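You operate a simulated robot arm through the tools that you are given. There is no shell and no other tool.

Carry out the task below with a simulated robot arm. There is one attempt and no reset: what you move stays moved.

TASK
The tank is under LOW: stop the feed pump and refill to FULL.
Fine: FEED off before FILL opens, and it stays off; nozzle back in its ledge holder, lid shut, nothing spilt.

It is judged by the outcome, as a careful person would: the job done as asked, and still so three seconds after it is handed in. It fails if anything else is knocked over, pushed out of place, dropped, spilled or broken. Lids that push on must go on centred and level and be pressed home; caps that screw on are set level and turned clockwise until they are tight.

THE ROBOT
A 7-joint arm with a two-finger parallel gripper, fixed in place. Base frame: the origin is on the floor under the middle of its stand, x ahead of it, y to its left, z up. Readings come in cm, rad, newtons and seconds.
It reaches about 147.9 cm from its shoulder. Its first joint turns from -2.897 to 2.897 rad. Payload 4.4 kg.
Tool frame: the origin (TCP) lies between the finger pads and is the grasp point; the fingertips stand 2.3 cm ahead of it; z points along the fingers, y is the line along which they close. Largest opening 9.4 cm; finger width 3.8, thickness 1; the body of the gripper, 5.4 by 9.6 cm, starts 3.9 cm behind the TCP.
Orientation is told as [roll, pitch, yaw] about the base's x, y, z axes, in that order, counted from this pose: with the fingers straight down and closing along the base's y, the tool's x points along the base's -x, its y along +y and its z along -z.

THE INTERFACE
- The arm moves only by the tool arm_command. Its argument "increments" is a list that holds one entry, the list of rows, each a list of 7 numbers: the shift along the base's x, y, z in cm, then the turn, a rotation vector about the base's x, y, z in rad, then the closure in counts, from 0 (fully open) to 255 (shut). In form: [[[x, y, z, rx, ry, rz, claw], ...]]. A call has 1 to 20 rows; each row shifts and turns the commanded pose from where the row before left it. A row lasts 0.2 s, in which the tool goes at most 5 cm and 0.15 rad; a call with a longer step from one row to the next is refused whole, and so is a gripper value outside its range. Where a pose cannot be reached the arm comes as near as it can. A force on the tool above 40 N (or 10 N above the force at the start of the call, whichever is more), or a blocked arm, ends the call early, and 0.2 s more pass. The fingers move at their own pace (about 7.2 cm/s each) and stop on an object; they squeeze with about 27 N. The grip force told is the motor's: it shows also when the fingers shut on nothing. Time passes only in rows, and 0.2 s behind the last, so rows that do not move let the fingers close. It gives the time, the measured TCP pose, the force on the tool (base axes), the opening and the grip force at its end, in the units of the frame above (readings bear some noise), with the torque about the TCP (base axes, N m) and any sound that the robot's microphone picked up.
- Cameras (640 x 400 px; columns grow to the right, rows downward): "scene" is fixed at [4.97, 64.7, 142.64]; the picture's right is [0.39, -0.92, 0.00], its down [-0.70, -0.29, -0.66] and it looks along [0.61, 0.25, -0.75] (base axes); focal length 224 px, centre (320, 200). "wrist" rides on the gripper at [8.6, 1.6, -7.4] in the tool frame; the picture's right is [-0.18, 0.98, 0.00], its down [-0.58, -0.11, -0.81] and it looks along [-0.79, -0.15, 0.59] (tool axes); focal length 243 px, centre (320, 200). There is no depth. A picture from a camera that has moved, and an enlarged one, comes with that camera's place and axes in the base frame and with its lens.
- camera(camera): a new picture of that camera. No time passes.
- close_up(camera, box): a new picture of the part [left, top, right, bottom] of that camera's present view, enlarged. No time passes.
- finish_job(): hands the job in; it is judged then, once.

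Places have to be worked out from the pictures, the camera data and where the tool is seen. Open the gripper and draw the arm clear of the work before you hand the job in, unless the task says otherwise.

The tools are called after ">>>" by a JSON object that holds its "api" and its "payload". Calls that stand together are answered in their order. arm_command: Moves the arm, as the interface text tells. Its arguments: {"type":"object","properties":{"increments":{"type":"array"}},"required":["increments"]} The other tools are called the same way: camera (camera) takes a picture; close_up (camera, box) takes an enlarged picture of a part of a camera's view; finish_job () hands the job in.

At the start:

```text
t: 0.0
eef_pos: [62.58, 62.84, 118.94]
tcp_rot: [0.001, -0.001, -0.001]
ft_force: [1.0, 0.0, -0.3]
ft_torque: [0.03, 0.04, 0.04]
opening: 9.4
finger_force: 0.0
```

scene: 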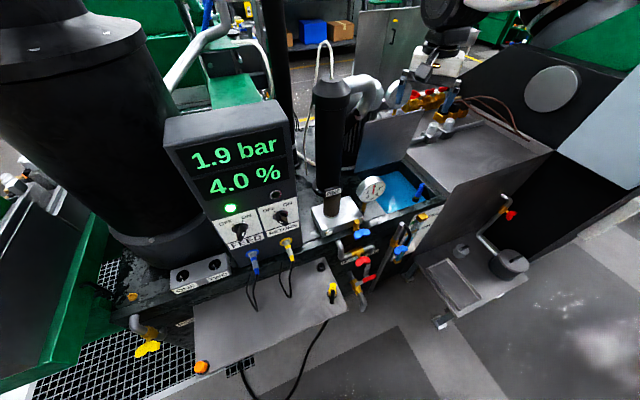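
wrist: 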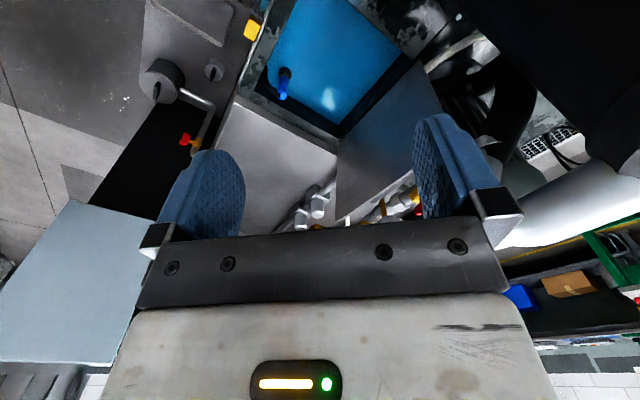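

I'll start by looking closely at the scene to identify the controls, tank, nozzle and lid.

>>> {"api": "close_up", "payload": {"camera": "scene", "box": [160, 90, 320, 190]}}

>>> {"api": "close_up", "payload": {"camera": "scene", "box": [160, 190, 320, 290]}}

>>> {"api": "close_up", "payload": {"camera": "scene", "box": [300, 160, 460, 260]}}

>>> {"api": "close_up", "payload": {"camera": "scene", "box": [400, 180, 560, 280]}}

>>> {"api": "close_up", "payload": {"camera": "scene", "box": [400, 240, 560, 340]}}

>>> {"api": "close_up", "payload": {"camera": "scene", "box": [340, 60, 500, 160]}}

>>> {"api": "close_up", "payload": {"camera": "wrist", "box": [130, 0, 450, 200]}}

```text
4.00 times, centred on (240, 140) of scene
camera zoom: at [4.97, 64.7, 142.64], right [0.39, -0.92, 0.0], down [-0.7, -0.29, -0.66], along [0.61, 0.25, -0.75], focal length 895 px, centre (640, 440)
```

zoom: 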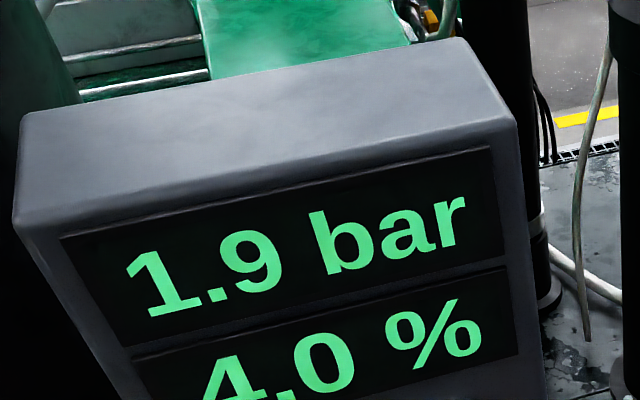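

```text
4.00 times, centred on (240, 240) of scene
camera zoom: at [4.97, 64.7, 142.64], right [0.39, -0.92, 0.0], down [-0.7, -0.29, -0.66], along [0.61, 0.25, -0.75], focal length 895 px, centre (640, 40)
```

zoom: 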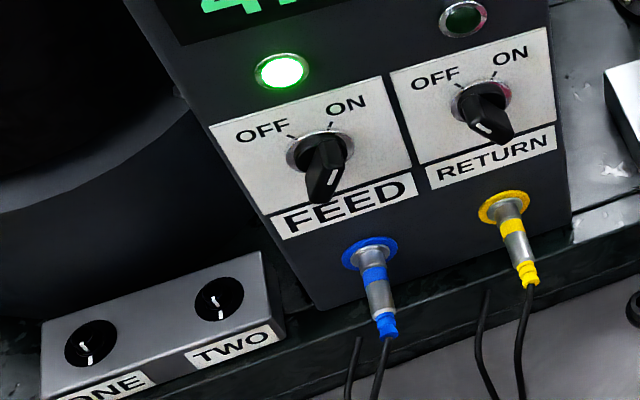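

```text
4.00 times, centred on (380, 210) of scene
camera zoom: at [4.97, 64.7, 142.64], right [0.39, -0.92, 0.0], down [-0.7, -0.29, -0.66], along [0.61, 0.25, -0.75], focal length 895 px, centre (80, 160)
```

zoom: 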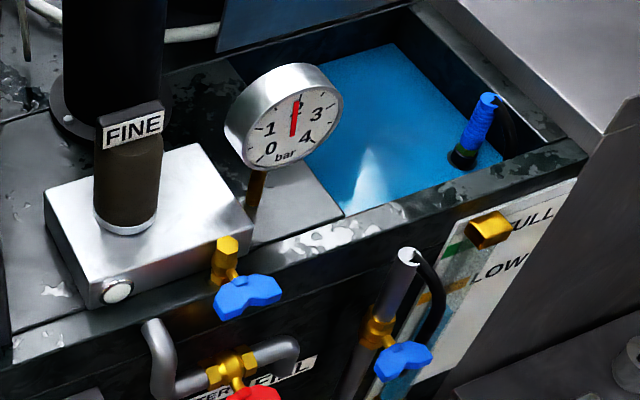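

```text
4.00 times, centred on (480, 230) of scene
camera zoom: at [4.97, 64.7, 142.64], right [0.39, -0.92, 0.0], down [-0.7, -0.29, -0.66], along [0.61, 0.25, -0.75], focal length 895 px, centre (-320, 80)
```

zoom: 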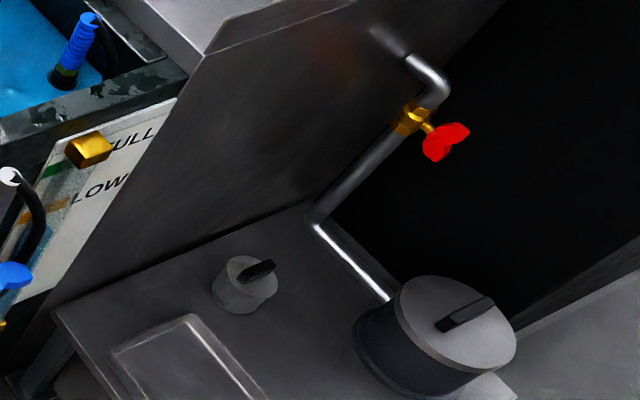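

```text
4.00 times, centred on (480, 290) of scene
camera zoom: at [4.97, 64.7, 142.64], right [0.39, -0.92, 0.0], down [-0.7, -0.29, -0.66], along [0.61, 0.25, -0.75], focal length 895 px, centre (-320, -160)
```

zoom: 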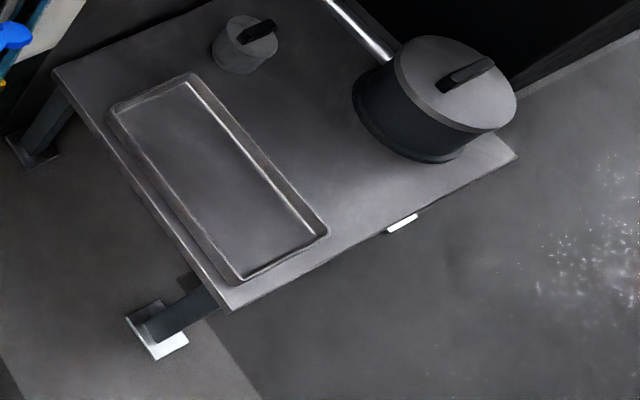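

```text
4.00 times, centred on (420, 110) of scene
camera zoom: at [4.97, 64.7, 142.64], right [0.39, -0.92, 0.0], down [-0.7, -0.29, -0.66], along [0.61, 0.25, -0.75], focal length 895 px, centre (-80, 560)
```

zoom: 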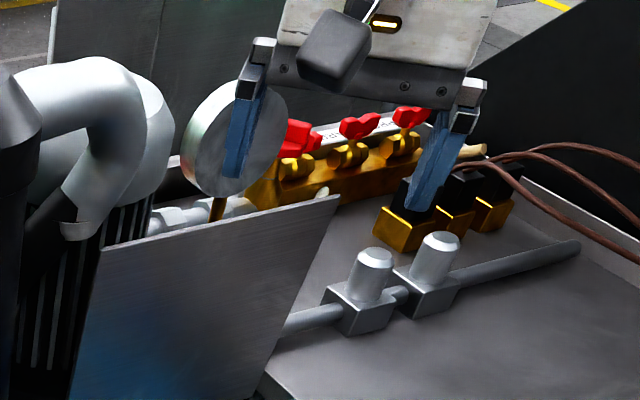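

```text
2.00 times, centred on (290, 100) of wrist
camera zoom: at [53.9, 64.45, 126.62], right [0.18, 0.98, 0.0], down [0.58, -0.11, 0.81], along [0.79, -0.15, -0.59], focal length 485 px, centre (380, 400)
```

zoom: 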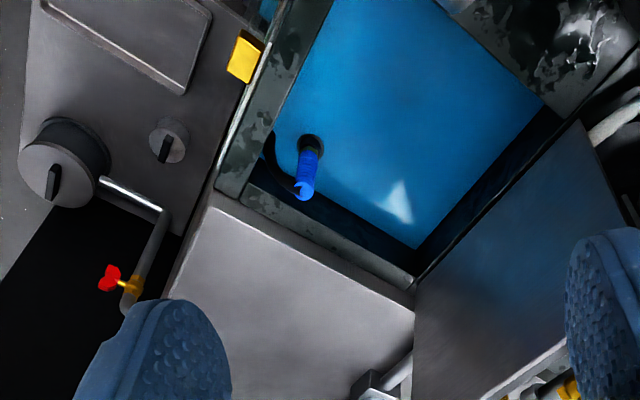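

Let me zoom in further on the lower valves and the tank front labels.

>>> {"api": "close_up", "payload": {"camera": "scene", "box": [330, 220, 410, 270]}}

>>> {"api": "close_up", "payload": {"camera": "scene", "box": [330, 260, 410, 310]}}

>>> {"api": "close_up", "payload": {"camera": "scene", "box": [380, 200, 460, 250]}}

>>> {"api": "close_up", "payload": {"camera": "scene", "box": [370, 160, 450, 210]}}

>>> {"api": "close_up", "payload": {"camera": "scene", "box": [200, 200, 280, 250]}}

>>> {"api": "close_up", "payload": {"camera": "scene", "box": [120, 250, 360, 400]}}

>>> {"api": "close_up", "payload": {"camera": "wrist", "box": [220, 0, 380, 100]}}

>>> {"api": "close_up", "payload": {"camera": "wrist", "box": [300, 50, 620, 250]}}

```text
8.00 times, centred on (370, 245) of scene
camera zoom: at [4.97, 64.7, 142.64], right [0.39, -0.92, 0.0], down [-0.7, -0.29, -0.66], along [0.61, 0.25, -0.75], focal length 1790 px, centre (-80, -160)
```

zoom: 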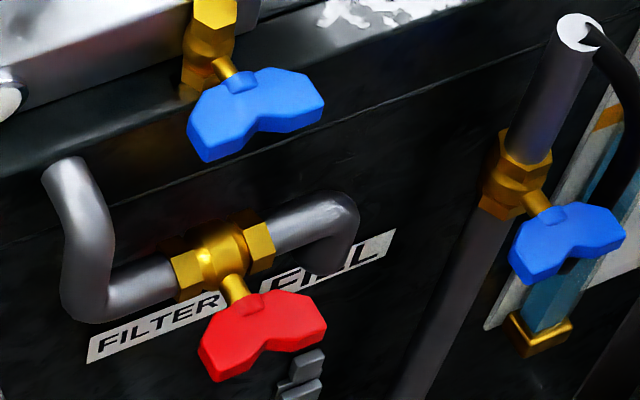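

```text
8.00 times, centred on (370, 285) of scene
camera zoom: at [4.97, 64.7, 142.64], right [0.39, -0.92, 0.0], down [-0.7, -0.29, -0.66], along [0.61, 0.25, -0.75], focal length 1790 px, centre (-80, -480)
```

zoom: 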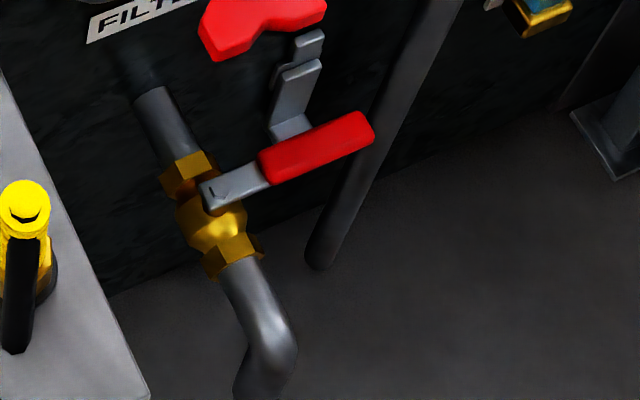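

```text
8.00 times, centred on (420, 225) of scene
camera zoom: at [4.97, 64.7, 142.64], right [0.39, -0.92, 0.0], down [-0.7, -0.29, -0.66], along [0.61, 0.25, -0.75], focal length 1790 px, centre (-480, 0)
```

zoom: 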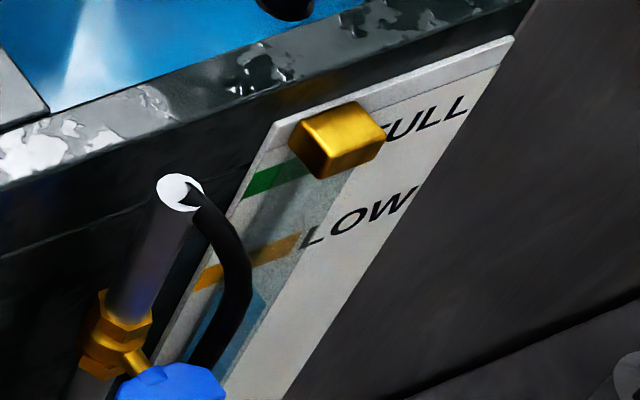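

```text
8.00 times, centred on (410, 185) of scene
camera zoom: at [4.97, 64.7, 142.64], right [0.39, -0.92, 0.0], down [-0.7, -0.29, -0.66], along [0.61, 0.25, -0.75], focal length 1790 px, centre (-400, 320)
```

zoom: 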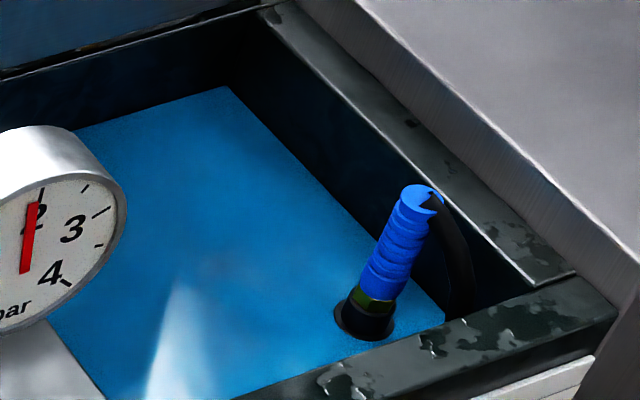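

```text
8.00 times, centred on (240, 225) of scene
camera zoom: at [4.97, 64.7, 142.64], right [0.39, -0.92, 0.0], down [-0.7, -0.29, -0.66], along [0.61, 0.25, -0.75], focal length 1790 px, centre (960, 0)
```

zoom: 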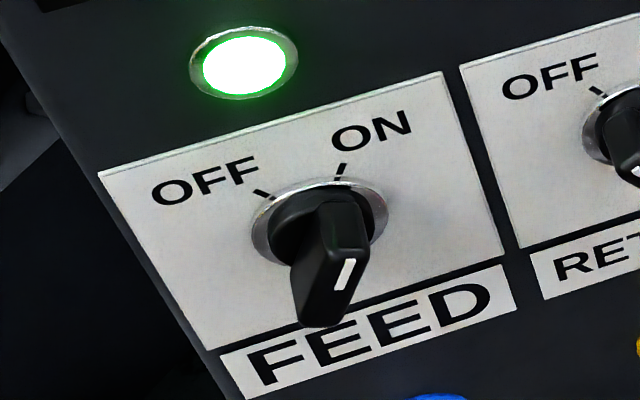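

```text
2.67 times, centred on (240, 325) of scene
camera zoom: at [4.97, 64.7, 142.64], right [0.39, -0.92, 0.0], down [-0.7, -0.29, -0.66], along [0.61, 0.25, -0.75], focal length 597 px, centre (533, -133)
```

zoom: 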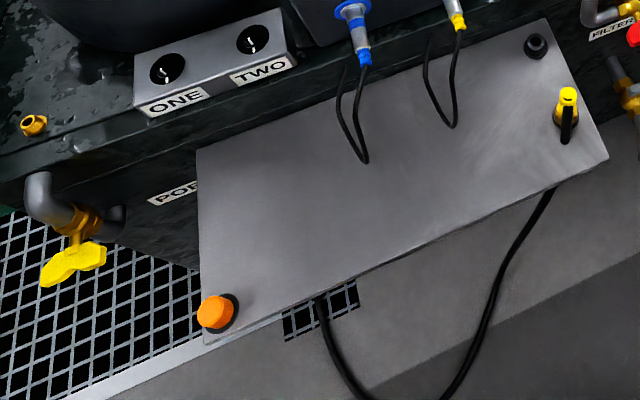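

```text
4.00 times, centred on (300, 50) of wrist
camera zoom: at [53.9, 64.45, 126.62], right [0.18, 0.98, 0.0], down [0.58, -0.11, 0.81], along [0.79, -0.15, -0.59], focal length 970 px, centre (400, 800)
```

zoom: 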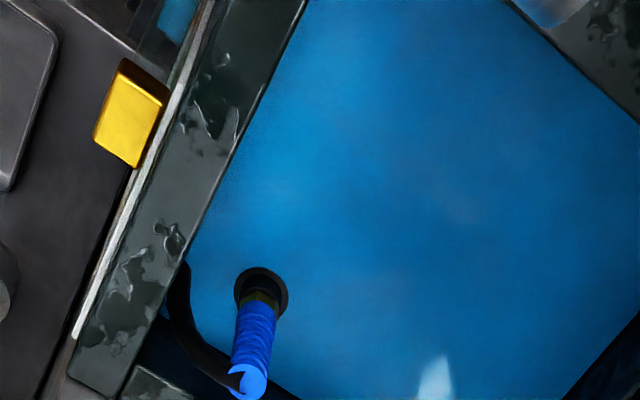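

```text
2.00 times, centred on (460, 150) of wrist
camera zoom: at [53.9, 64.45, 126.62], right [0.18, 0.98, 0.0], down [0.58, -0.11, 0.81], along [0.79, -0.15, -0.59], focal length 485 px, centre (40, 300)
```

zoom: 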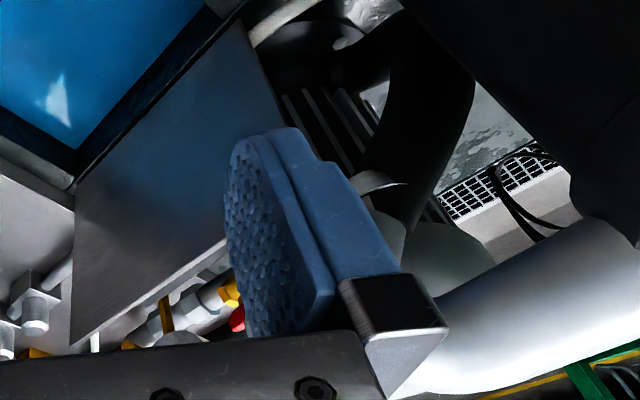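

The blue-handled nozzle seems to be at about (79, 52, 72–81), in or over the tank, whose front edge runs diagonally. I need better views, so I'll pull the arm back and turn the wrist camera to face the bench squarely.

>>> {"api": "arm_command", "payload": {"increments": [[[-3, -2, 0, 0, 0, 0.15, 0], [-3, -2, 0, 0, 0, 0.15, 0], [-3, -2, 0, 0, 0, 0.15, 0], [-3, -2, 0, 0, 0, 0.15, 0], [-3, -2, 0, 0, 0, 0.15, 0], [-3, -2, 0, 0, 0, 0.15, 0], [0, 0, 0, 0, 0, 0, 0]]]}}

>>> {"api": "camera", "payload": {"camera": "wrist"}}

>>> {"api": "camera", "payload": {"camera": "scene"}}

```text
t: 1.6
eef_pos: [44.66, 50.99, 118.97]
tcp_rot: [0.0, -0.001, 0.901]
ft_force: [0.2, 0.2, -0.3]
ft_torque: [-0.01, 0.03, -0.02]
opening: 9.41
finger_force: 0.1
```

```text
taken
camera wrist: at [37.93, 45.14, 126.54], right [-0.66, 0.75, 0.0], down [0.45, 0.39, 0.81], along [0.61, 0.53, -0.59], focal length 243 px, centre (320, 200)
```

wrist: 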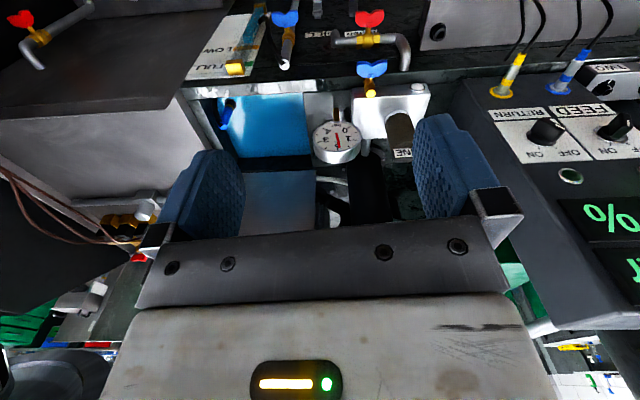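

```text
taken
```

scene: 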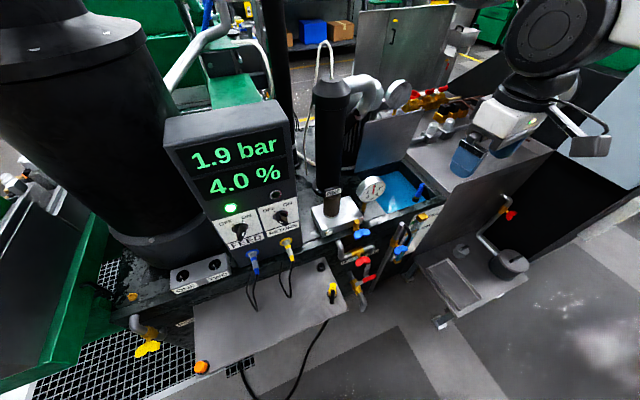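

The wrist view (upside down) now faces the bench squarely. Zooming in on the tank area and front labels.

>>> {"api": "close_up", "payload": {"camera": "wrist", "box": [180, 0, 440, 162]}}

>>> {"api": "close_up", "payload": {"camera": "wrist", "box": [190, 80, 320, 162]}}

>>> {"api": "close_up", "payload": {"camera": "wrist", "box": [230, 130, 430, 255]}}

>>> {"api": "close_up", "payload": {"camera": "wrist", "box": [300, 0, 428, 80]}}

```text
2.46 times, centred on (310, 81) of wrist
camera zoom: at [37.93, 45.14, 126.54], right [-0.66, 0.75, 0.0], down [0.45, 0.39, 0.81], along [0.61, 0.53, -0.59], focal length 597 px, centre (345, 493)
```

zoom: 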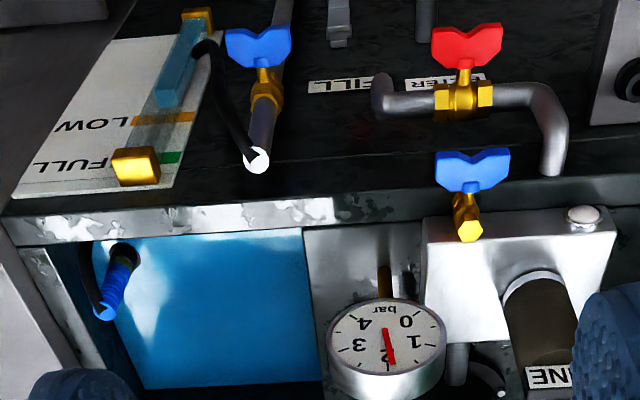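

```text
4.88 times, centred on (255, 121) of wrist
camera zoom: at [37.93, 45.14, 126.54], right [-0.66, 0.75, 0.0], down [0.45, 0.39, 0.81], along [0.61, 0.53, -0.59], focal length 1184 px, centre (637, 585)
```

zoom: 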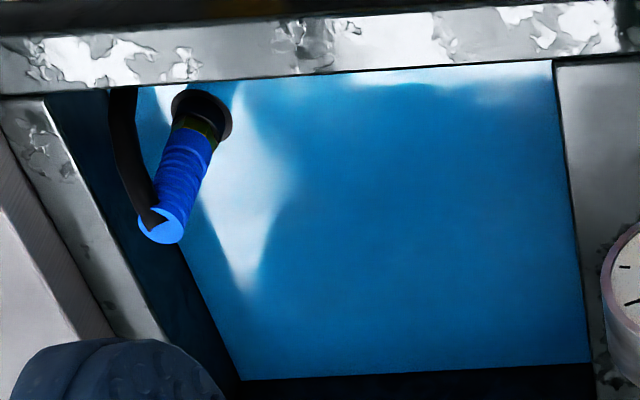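

```text
3.20 times, centred on (330, 192) of wrist
camera zoom: at [37.93, 45.14, 126.54], right [-0.66, 0.75, 0.0], down [0.45, 0.39, 0.81], along [0.61, 0.53, -0.59], focal length 776 px, centre (288, 224)
```

zoom: 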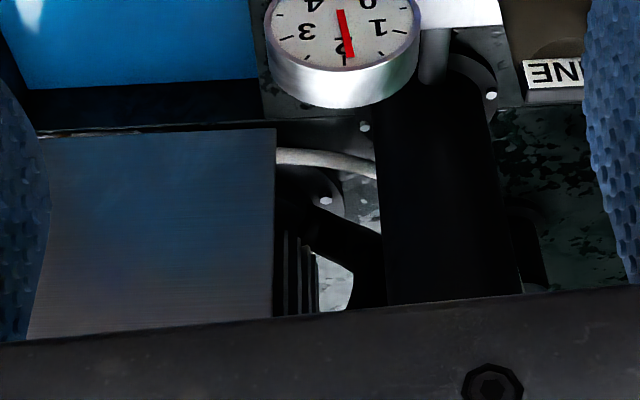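

```text
5.00 times, centred on (364, 40) of wrist
camera zoom: at [37.93, 45.14, 126.54], right [-0.66, 0.75, 0.0], down [0.45, 0.39, 0.81], along [0.61, 0.53, -0.59], focal length 1213 px, centre (100, 1000)
```

zoom: 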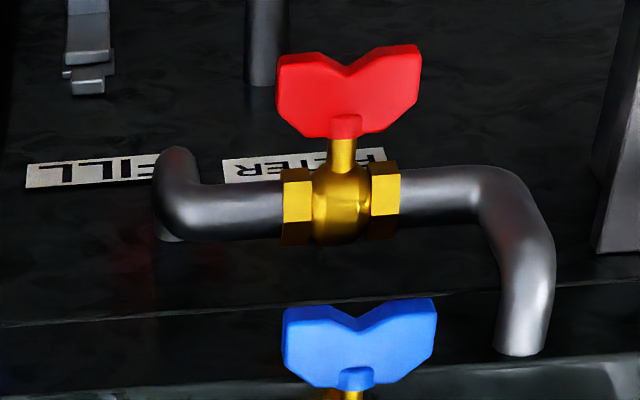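

The FILL label sits near the blue butterfly valve on the vertical pipe, and FILTER is under the red butterfly valve. Next I'll shift along the bench to view the grey plate with the yellow nozzle and the control panel.

>>> {"api": "arm_command", "payload": {"increments": [[[-4, 2, 0, 0, 0, 0, 0], [-4, 2, 0, 0, 0, 0, 0], [-4, 2, 0, 0, 0, 0, 0], [-4, 2, 0, 0, 0, 0, 0], [-4, 2, 0, 0, 0, 0, 0], [-4, 2, 0, 0, 0, 0, 0], [0, 0, 0, 0, 0, 0, 0]]]}}

>>> {"api": "camera", "payload": {"camera": "wrist"}}

>>> {"api": "camera", "payload": {"camera": "scene"}}

```text
t: 3.2
eef_pos: [20.5, 62.77, 118.98]
tcp_rot: [0.002, 0.001, 0.9]
ft_force: [0.8, 0.2, -0.1]
ft_torque: [0.02, 0.0, -0.01]
opening: 9.4
finger_force: 0.2
```

```text
taken
camera wrist: at [13.83, 57.04, 126.52], right [-0.65, 0.76, 0.0], down [0.45, 0.39, 0.81], along [0.61, 0.53, -0.59], focal length 243 px, centre (320, 200)
```

wrist: 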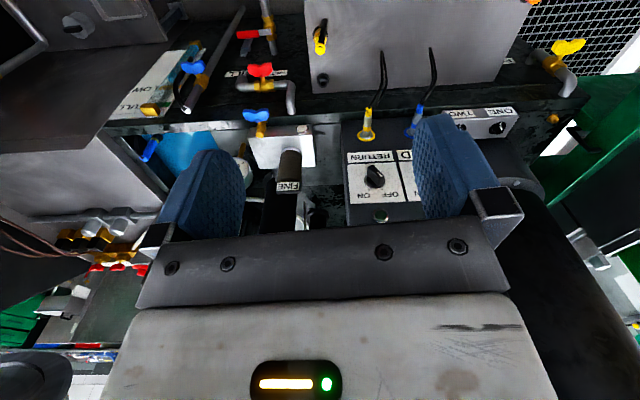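

```text
taken
```

scene: 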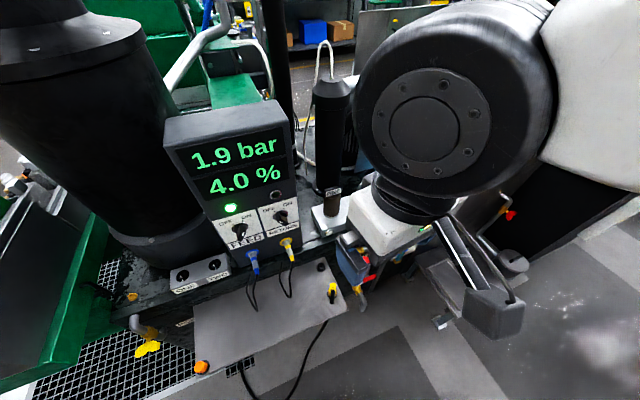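

>>> {"api": "close_up", "payload": {"camera": "wrist", "box": [290, 0, 418, 80]}}

>>> {"api": "close_up", "payload": {"camera": "wrist", "box": [110, 0, 310, 125]}}

>>> {"api": "close_up", "payload": {"camera": "wrist", "box": [330, 60, 590, 222]}}

>>> {"api": "close_up", "payload": {"camera": "scene", "box": [300, 250, 364, 290]}}

```text
5.00 times, centred on (354, 40) of wrist
camera zoom: at [13.83, 57.04, 126.52], right [-0.65, 0.76, 0.0], down [0.45, 0.39, 0.81], along [0.61, 0.53, -0.59], focal length 1213 px, centre (150, 1000)
```

zoom: 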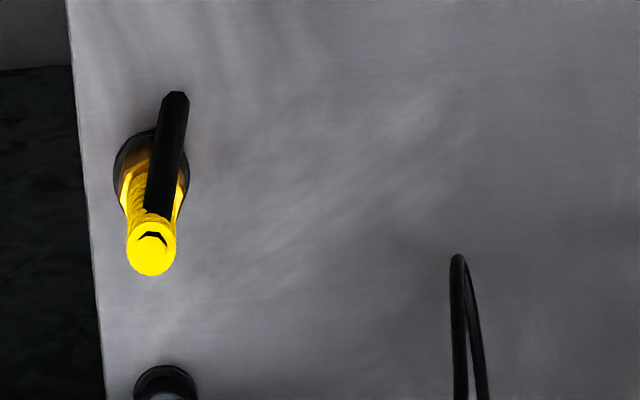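

```text
3.20 times, centred on (210, 62) of wrist
camera zoom: at [13.83, 57.04, 126.52], right [-0.65, 0.76, 0.0], down [0.45, 0.39, 0.81], along [0.61, 0.53, -0.59], focal length 776 px, centre (672, 640)
```

zoom: 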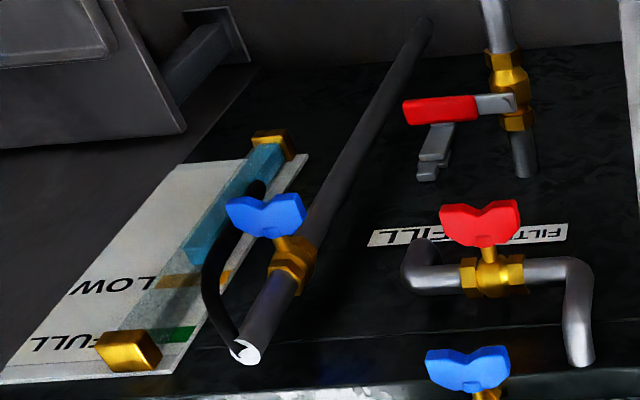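

```text
2.46 times, centred on (460, 141) of wrist
camera zoom: at [13.83, 57.04, 126.52], right [-0.65, 0.76, 0.0], down [0.45, 0.39, 0.81], along [0.61, 0.53, -0.59], focal length 597 px, centre (-25, 345)
```

zoom: 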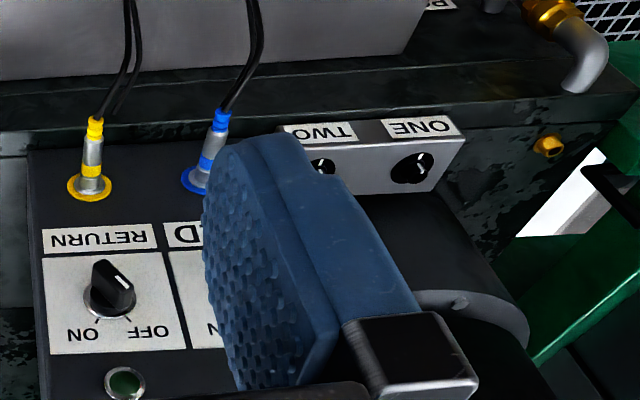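

```text
10.00 times, centred on (332, 270) of scene
camera zoom: at [4.97, 64.7, 142.64], right [0.39, -0.92, 0.0], down [-0.7, -0.29, -0.66], along [0.61, 0.25, -0.75], focal length 2238 px, centre (200, -500)
```

zoom: 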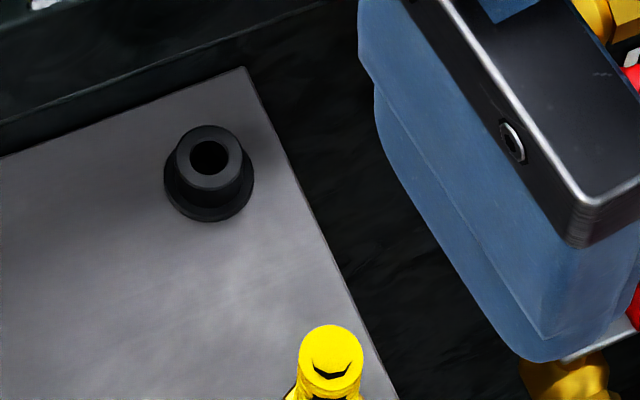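

Triangulating: the front wall runs at 45° (a=(x−y)/√2 to the right, n=(x+y)/√2 inward) at n≈85. The FILL label spans a≈−8…1, and the blue butterfly valve is at a≈3.6, z≈63. There's a grey ledge at z≈68 with cups, so next I'll go low to see the front wall and the grey bracket under FILL.

>>> {"api": "arm_command", "payload": {"increments": [[[1.1, -2.4, -3.9, 0, 0, 0, 0], [1.1, -2.4, -3.9, 0, 0, 0, 0], [1.1, -2.4, -3.9, 0, 0, 0, 0], [1.1, -2.4, -3.9, 0, 0, 0, 0], [1.1, -2.4, -3.9, 0, 0, 0, 0], [1.1, -2.4, -3.9, 0, 0, 0, 0], [1.1, -2.4, -3.9, 0, 0, 0, 0], [1.1, -2.4, -3.9, 0, 0, 0, 0], [1.1, -2.4, -3.9, 0, 0, 0, 0], [1.1, -2.4, -3.9, 0, 0, 0, 0], [0, 0, 0, 0, 0, 0, 0]]]}}

>>> {"api": "camera", "payload": {"camera": "wrist"}}

>>> {"api": "camera", "payload": {"camera": "scene"}}

```text
t: 5.6
eef_pos: [31.66, 38.92, 79.94]
tcp_rot: [0.0, 0.002, 0.901]
ft_force: [-0.4, 0.3, -0.1]
ft_torque: [0.01, 0.01, 0.02]
opening: 9.42
finger_force: 0.0
```

```text
taken
camera wrist: at [24.9, 33.11, 87.5], right [-0.66, 0.76, 0.0], down [0.45, 0.39, 0.81], along [0.61, 0.53, -0.59], focal length 243 px, centre (320, 200)
```

wrist: 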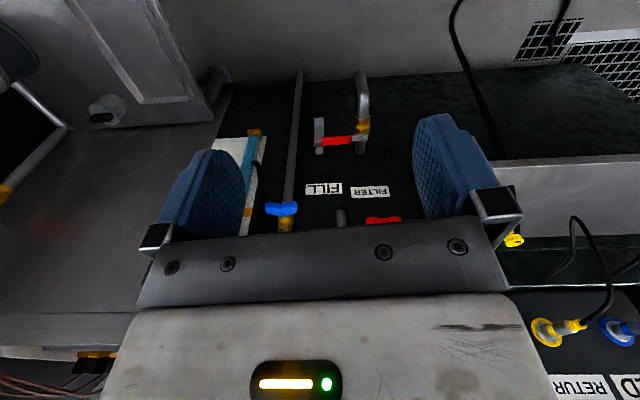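

```text
taken
```

scene: 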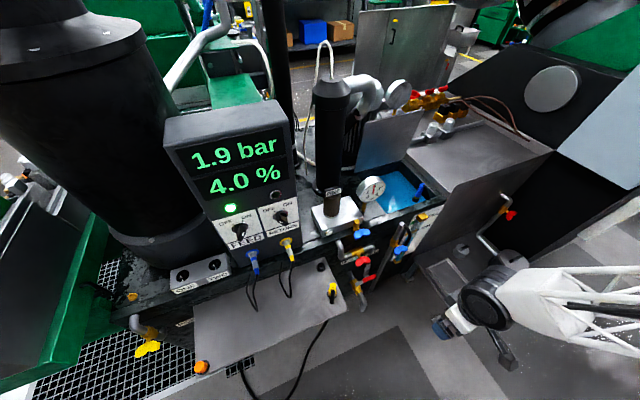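

>>> {"api": "close_up", "payload": {"camera": "wrist", "box": [270, 60, 430, 160]}}

>>> {"api": "close_up", "payload": {"camera": "wrist", "box": [200, 130, 424, 270]}}

>>> {"api": "close_up", "payload": {"camera": "wrist", "box": [440, 0, 640, 125]}}

>>> {"api": "close_up", "payload": {"camera": "wrist", "box": [480, 200, 640, 300]}}

>>> {"api": "close_up", "payload": {"camera": "scene", "box": [340, 100, 500, 200]}}

```text
4.00 times, centred on (350, 110) of wrist
camera zoom: at [24.9, 33.11, 87.5], right [-0.66, 0.76, 0.0], down [0.45, 0.39, 0.81], along [0.61, 0.53, -0.59], focal length 970 px, centre (200, 560)
```

zoom: 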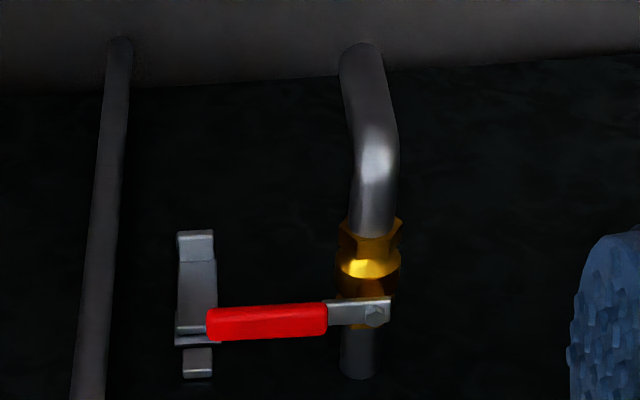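

```text
2.86 times, centred on (312, 200) of wrist
camera zoom: at [24.9, 33.11, 87.5], right [-0.66, 0.76, 0.0], down [0.45, 0.39, 0.81], along [0.61, 0.53, -0.59], focal length 693 px, centre (343, 200)
```

zoom: 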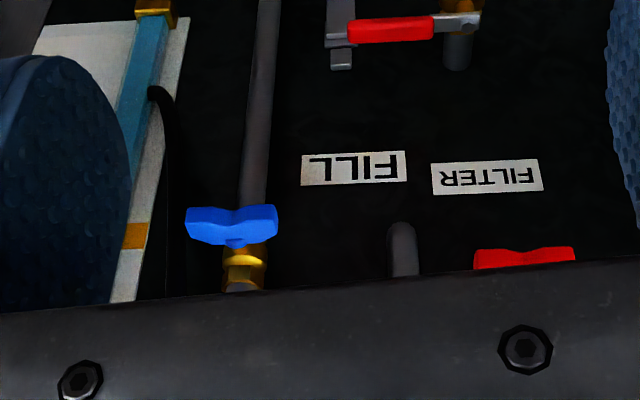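

```text
3.20 times, centred on (540, 62) of wrist
camera zoom: at [24.9, 33.11, 87.5], right [-0.66, 0.76, 0.0], down [0.45, 0.39, 0.81], along [0.61, 0.53, -0.59], focal length 776 px, centre (-384, 640)
```

zoom: 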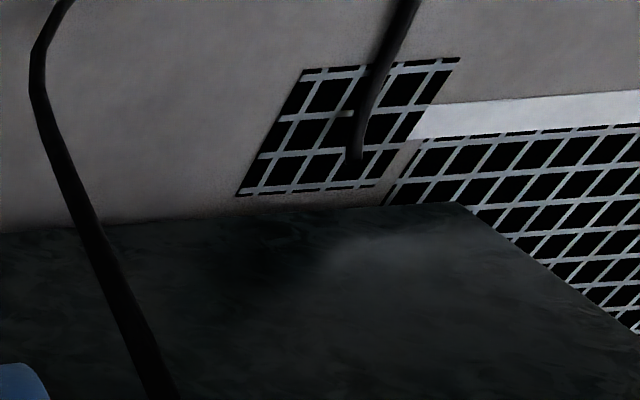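

```text
4.00 times, centred on (560, 250) of wrist
camera zoom: at [24.9, 33.11, 87.5], right [-0.66, 0.76, 0.0], down [0.45, 0.39, 0.81], along [0.61, 0.53, -0.59], focal length 970 px, centre (-640, 0)
```

zoom: 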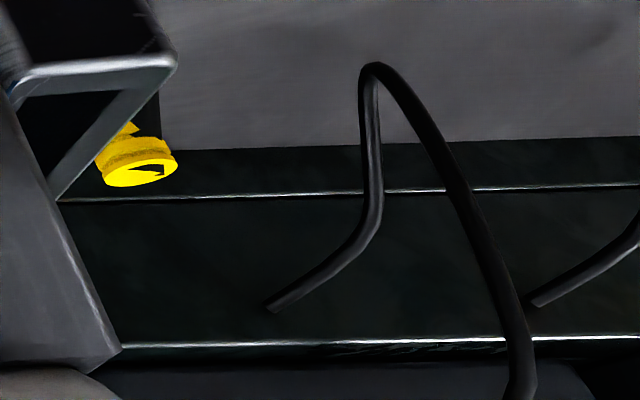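

```text
4.00 times, centred on (420, 150) of scene
camera zoom: at [4.97, 64.7, 142.64], right [0.39, -0.92, 0.0], down [-0.7, -0.29, -0.66], along [0.61, 0.25, -0.75], focal length 895 px, centre (-80, 400)
```

zoom: 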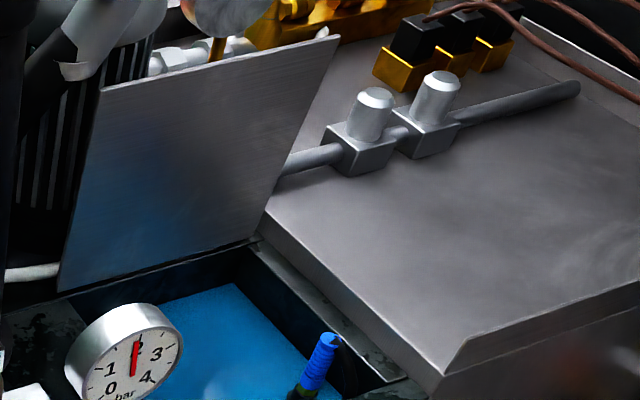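

The lever valve below sits in a lock bracket and has no label, and the labelled butterfly valves are FILTER (red) and FILL (blue pipe with hose). Now I'll rise and move over the tank to see how the blue nozzle, its holder and the lid plate really sit.

>>> {"api": "arm_command", "payload": {"increments": [[[2.7, -2.7, 3, 0, 0, 0, 0], [2.7, -2.7, 3, 0, 0, 0, 0], [2.7, -2.7, 3, 0, 0, 0, 0], [2.7, -2.7, 3, 0, 0, 0, 0], [2.7, -2.7, 3, 0, 0, 0, 0], [0, 0, 4, 0, 0, 0, 0], [3, 3, 1, 0, 0, 0, 0], [3, 3, 1, 0, 0, 0, 0], [3, 3, 0, 0, 0, 0, 0], [3, 3, 0, 0, 0, 0, 0], [3, 3, 0, 0, 0, 0, 0], [0, 0, 0, 0, 0, 0, 0]]]}}

>>> {"api": "camera", "payload": {"camera": "wrist"}}

>>> {"api": "camera", "payload": {"camera": "scene"}}

```text
t: 8.2
eef_pos: [60.13, 40.21, 100.96]
tcp_rot: [0.0, -0.001, 0.899]
ft_force: [-1.1, -0.6, -0.5]
ft_torque: [0.0, 0.01, 0.03]
opening: 9.39
finger_force: 0.3
```

```text
taken
camera wrist: at [53.41, 34.44, 108.66], right [-0.66, 0.76, 0.0], down [0.45, 0.39, 0.81], along [0.61, 0.53, -0.59], focal length 243 px, centre (320, 200)
```

wrist: 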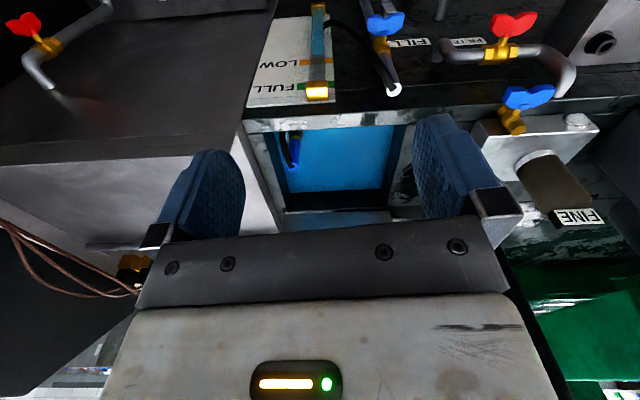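

```text
taken
```

scene: 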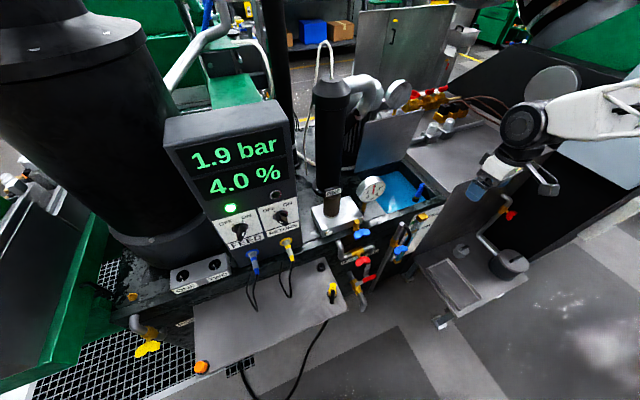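

>>> {"api": "close_up", "payload": {"camera": "wrist", "box": [230, 100, 430, 225]}}

>>> {"api": "close_up", "payload": {"camera": "wrist", "box": [240, 0, 440, 125]}}

>>> {"api": "close_up", "payload": {"camera": "wrist", "box": [260, 115, 340, 165]}}

>>> {"api": "close_up", "payload": {"camera": "wrist", "box": [480, 0, 640, 100]}}

```text
3.20 times, centred on (330, 162) of wrist
camera zoom: at [53.41, 34.44, 108.66], right [-0.66, 0.76, 0.0], down [0.45, 0.39, 0.81], along [0.61, 0.53, -0.59], focal length 776 px, centre (288, 320)
```

zoom: 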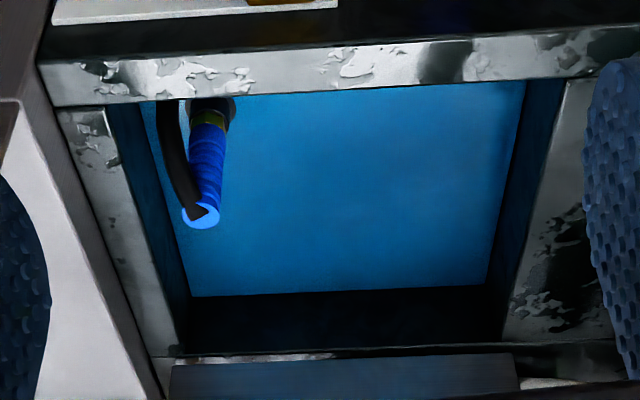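

```text
3.20 times, centred on (340, 62) of wrist
camera zoom: at [53.41, 34.44, 108.66], right [-0.66, 0.76, 0.0], down [0.45, 0.39, 0.81], along [0.61, 0.53, -0.59], focal length 776 px, centre (256, 640)
```

zoom: 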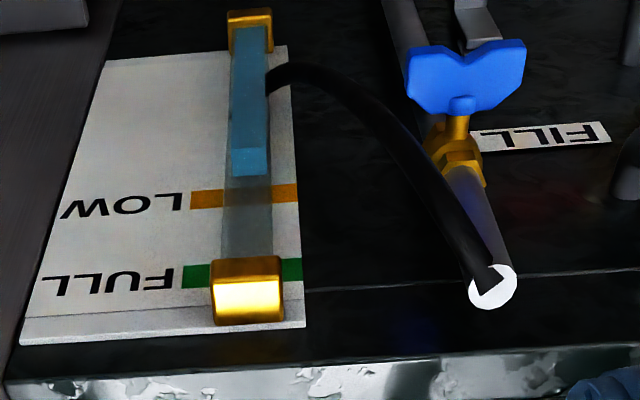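

```text
8.00 times, centred on (300, 140) of wrist
camera zoom: at [53.41, 34.44, 108.66], right [-0.66, 0.76, 0.0], down [0.45, 0.39, 0.81], along [0.61, 0.53, -0.59], focal length 1941 px, centre (480, 680)
```

zoom: 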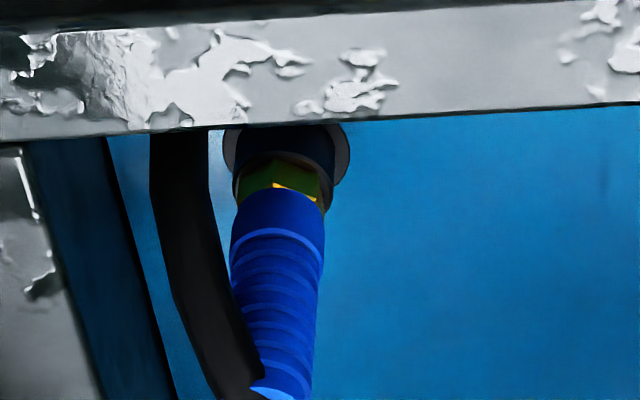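

```text
4.00 times, centred on (560, 50) of wrist
camera zoom: at [53.41, 34.44, 108.66], right [-0.66, 0.76, 0.0], down [0.45, 0.39, 0.81], along [0.61, 0.53, -0.59], focal length 970 px, centre (-640, 800)
```

zoom: 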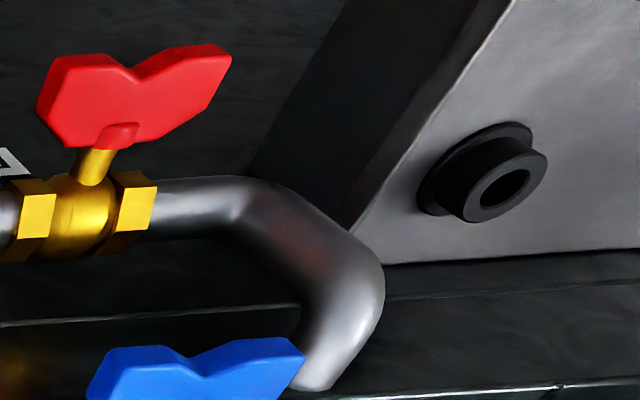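

The blue surface is at z≈69.8 while the sight gauge reads z≈52 (LOW ≈59, FULL ≈67.5, rim ≈74). I'll tilt the camera more downward over the tank to understand the surface, the cup and the lid plate.

>>> {"api": "arm_command", "payload": {"increments": [[[3, 3, 1, -0.1, 0.1, 0, 0], [3, 3, 1, -0.1, 0.1, 0, 0], [3, 3, 1, -0.1, 0.1, 0, 0], [3, 3, 1, -0.1, 0.1, 0, 0], [0, 0, 0, 0, 0, 0, 0]]]}}

>>> {"api": "camera", "payload": {"camera": "wrist"}}

>>> {"api": "camera", "payload": {"camera": "scene"}}

```text
t: 9.4
eef_pos: [72.28, 52.34, 105.01]
tcp_rot: [0.07, 0.564, 0.92]
ft_force: [0.1, -0.3, 0.4]
ft_torque: [-0.01, 0.01, -0.02]
opening: 9.39
finger_force: 0.1
```

```text
taken
camera wrist: at [69.4, 50.35, 116.11], right [-0.66, 0.75, -0.04], down [0.69, 0.63, 0.36], along [0.3, 0.21, -0.93], focal length 243 px, centre (320, 200)
```

wrist: 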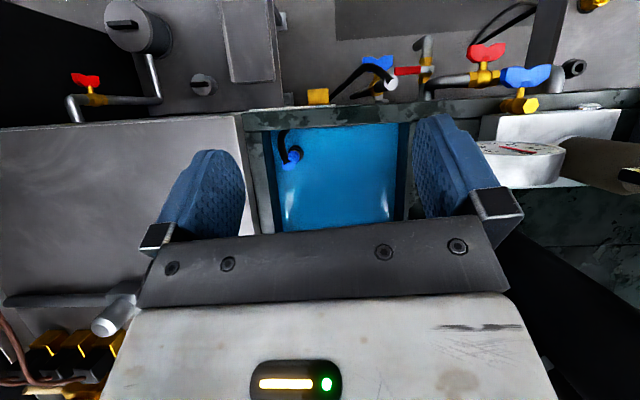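

```text
taken
```

scene: 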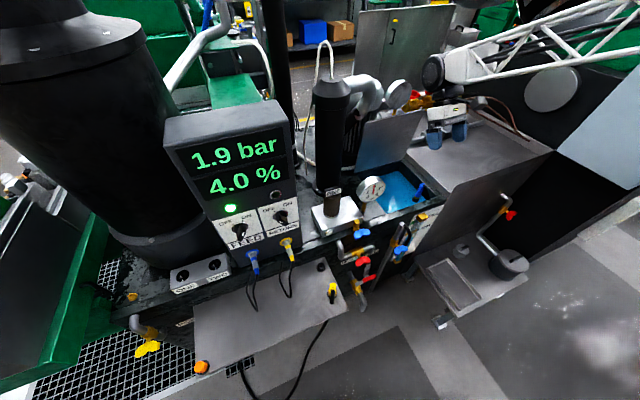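

>>> {"api": "close_up", "payload": {"camera": "wrist", "box": [240, 100, 432, 220]}}

>>> {"api": "close_up", "payload": {"camera": "wrist", "box": [260, 110, 340, 160]}}

>>> {"api": "close_up", "payload": {"camera": "wrist", "box": [300, 0, 540, 150]}}

>>> {"api": "close_up", "payload": {"camera": "scene", "box": [350, 100, 510, 200]}}

```text
3.33 times, centred on (336, 160) of wrist
camera zoom: at [69.4, 50.35, 116.11], right [-0.66, 0.75, -0.04], down [0.69, 0.63, 0.36], along [0.3, 0.21, -0.93], focal length 809 px, centre (267, 333)
```

zoom: 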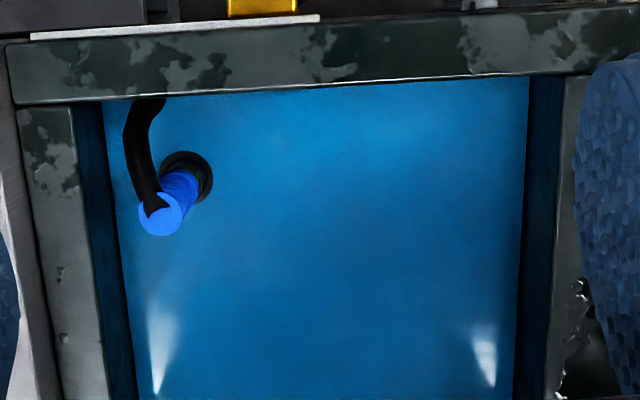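

```text
8.00 times, centred on (300, 135) of wrist
camera zoom: at [69.4, 50.35, 116.11], right [-0.66, 0.75, -0.04], down [0.69, 0.63, 0.36], along [0.3, 0.21, -0.93], focal length 1941 px, centre (480, 720)
```

zoom: 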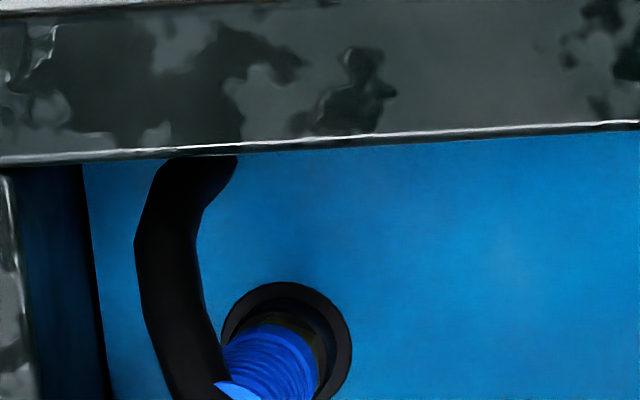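

```text
2.67 times, centred on (420, 75) of wrist
camera zoom: at [69.4, 50.35, 116.11], right [-0.66, 0.75, -0.04], down [0.69, 0.63, 0.36], along [0.3, 0.21, -0.93], focal length 647 px, centre (53, 533)
```

zoom: 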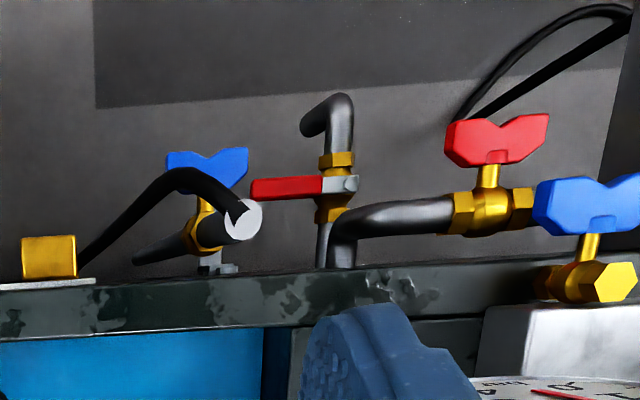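

```text
4.00 times, centred on (430, 150) of scene
camera zoom: at [4.97, 64.7, 142.64], right [0.39, -0.92, 0.0], down [-0.7, -0.29, -0.66], along [0.61, 0.25, -0.75], focal length 895 px, centre (-120, 400)
```

zoom: 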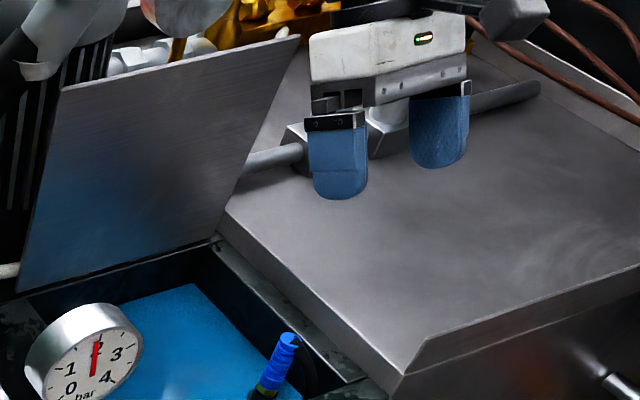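

The hose runs from the FILL pipe's end to the blue nozzle, so the blue nozzle is the fill nozzle. I'll check whether the level is drifting, then look at the ledge's left part and the remaining labels.

>>> {"api": "close_up", "payload": {"camera": "scene", "box": [380, 200, 460, 250]}}

>>> {"api": "close_up", "payload": {"camera": "scene", "box": [160, 300, 260, 400]}}

>>> {"api": "close_up", "payload": {"camera": "scene", "box": [100, 270, 260, 370]}}

```text
8.00 times, centred on (420, 225) of scene
camera zoom: at [4.97, 64.7, 142.64], right [0.39, -0.92, 0.0], down [-0.7, -0.29, -0.66], along [0.61, 0.25, -0.75], focal length 1790 px, centre (-480, 0)
```

zoom: 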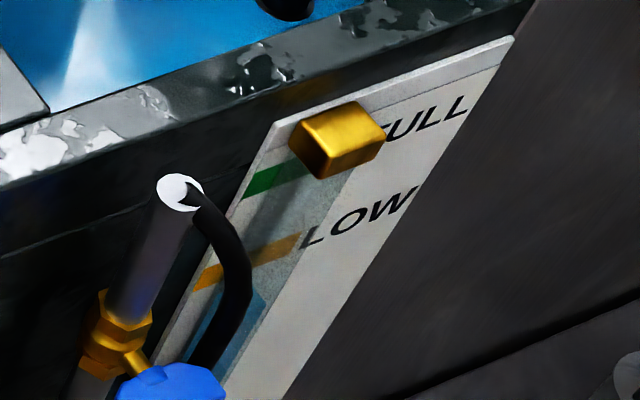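

```text
4.00 times, centred on (210, 350) of scene
camera zoom: at [4.97, 64.7, 142.64], right [0.39, -0.92, 0.0], down [-0.7, -0.29, -0.66], along [0.61, 0.25, -0.75], focal length 895 px, centre (760, -400)
```

zoom: 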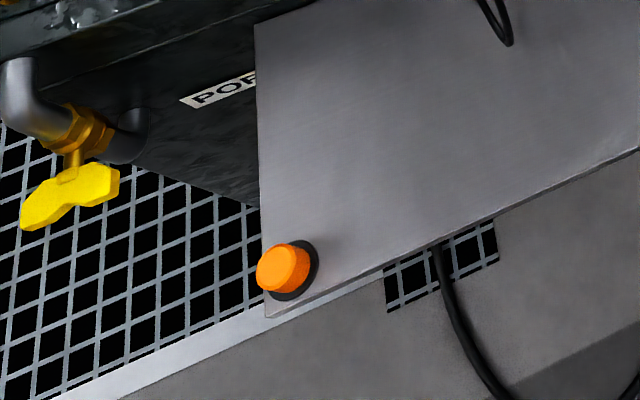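

```text
4.00 times, centred on (180, 320) of scene
camera zoom: at [4.97, 64.7, 142.64], right [0.39, -0.92, 0.0], down [-0.7, -0.29, -0.66], along [0.61, 0.25, -0.75], focal length 895 px, centre (880, -280)
```

zoom: 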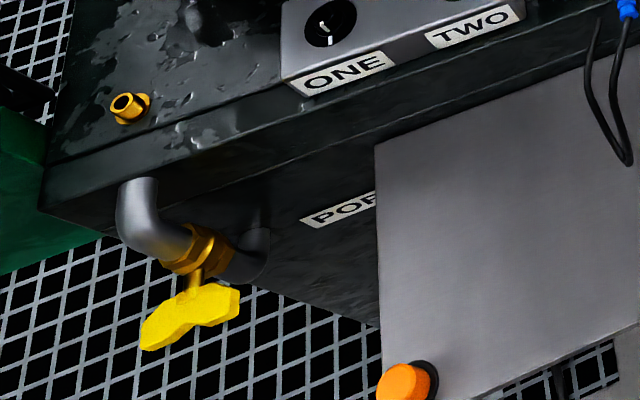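

The level isn't drifting. My reading of the job: FEED off, open FILL at the blue butterfly while the blue nozzle is in the tank, close it at FULL, move the nozzle to its cup on the ledge, and shut the hinged plate lid. I'll move in front of the control panel to see the FEED selector frontally.

>>> {"api": "arm_command", "payload": {"increments": [[[-3.35, -3.33, 0, 0.1, -0.1, 0, 0], [-3.35, -3.33, 0, 0.1, -0.1, 0, 0], [-3.35, -3.33, 0, 0.1, -0.1, 0, 0], [-3.35, -3.33, 0, 0.1, -0.1, 0, 0], [-3.35, -3.33, 0, 0, 0, 0, 0], [-3.35, -3.33, 0, 0, 0, 0, 0], [-3.35, -3.33, 0, 0, 0, 0, 0], [-3.4, 3.4, 0, 0, 0, 0, 0], [-3.4, 3.4, 0, 0, 0, 0, 0], [-3.4, 3.4, 0, 0, 0, 0, 0], [-3.4, 3.4, 0, 0, 0, 0, 0], [-3.4, 3.4, 0, 0, 0, 0, 0], [-3.4, 3.4, 0, 0, 0, 0, 0], [-3.4, 3.4, 0, 0, 0, 0, 0], [-3.4, 3.4, 0, 0, 0, 0, 0], [-3.4, 3.4, 0, 0, 0, 0, 0], [-3.4, 3.4, 0, 0, 0, 0, 0], [-3.4, 3.4, 0, 0, 0, 0, 0], [-3.4, 3.4, 0, 0, 0, 0, 0], [0, 0, 0, 0, 0, 0, 0]]]}}

>>> {"api": "camera", "payload": {"camera": "wrist"}}

>>> {"api": "camera", "payload": {"camera": "scene"}}

```text
t: 13.8
eef_pos: [11.86, 68.89, 107.31]
tcp_rot: [0.017, -0.025, 0.84]
ft_force: [0.4, 0.1, 0.1]
ft_torque: [0.07, 0.03, -0.03]
opening: 9.39
finger_force: 0.0
stopped in row 20: the arm was blocked; the commanded pose is now the measured one
```

```text
taken
camera wrist: at [4.84, 63.27, 114.65], right [-0.61, 0.79, 0.02], down [0.47, 0.33, 0.82], along [0.64, 0.51, -0.57], focal length 243 px, centre (320, 200)
```

wrist: 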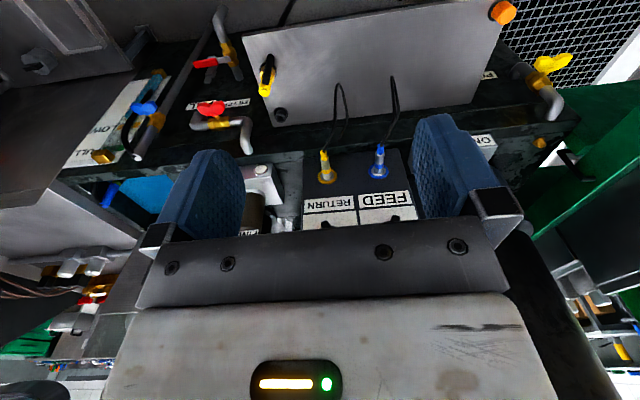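

```text
taken
```

scene: 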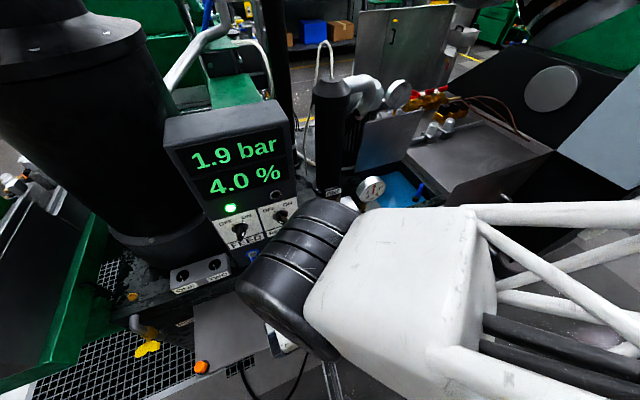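

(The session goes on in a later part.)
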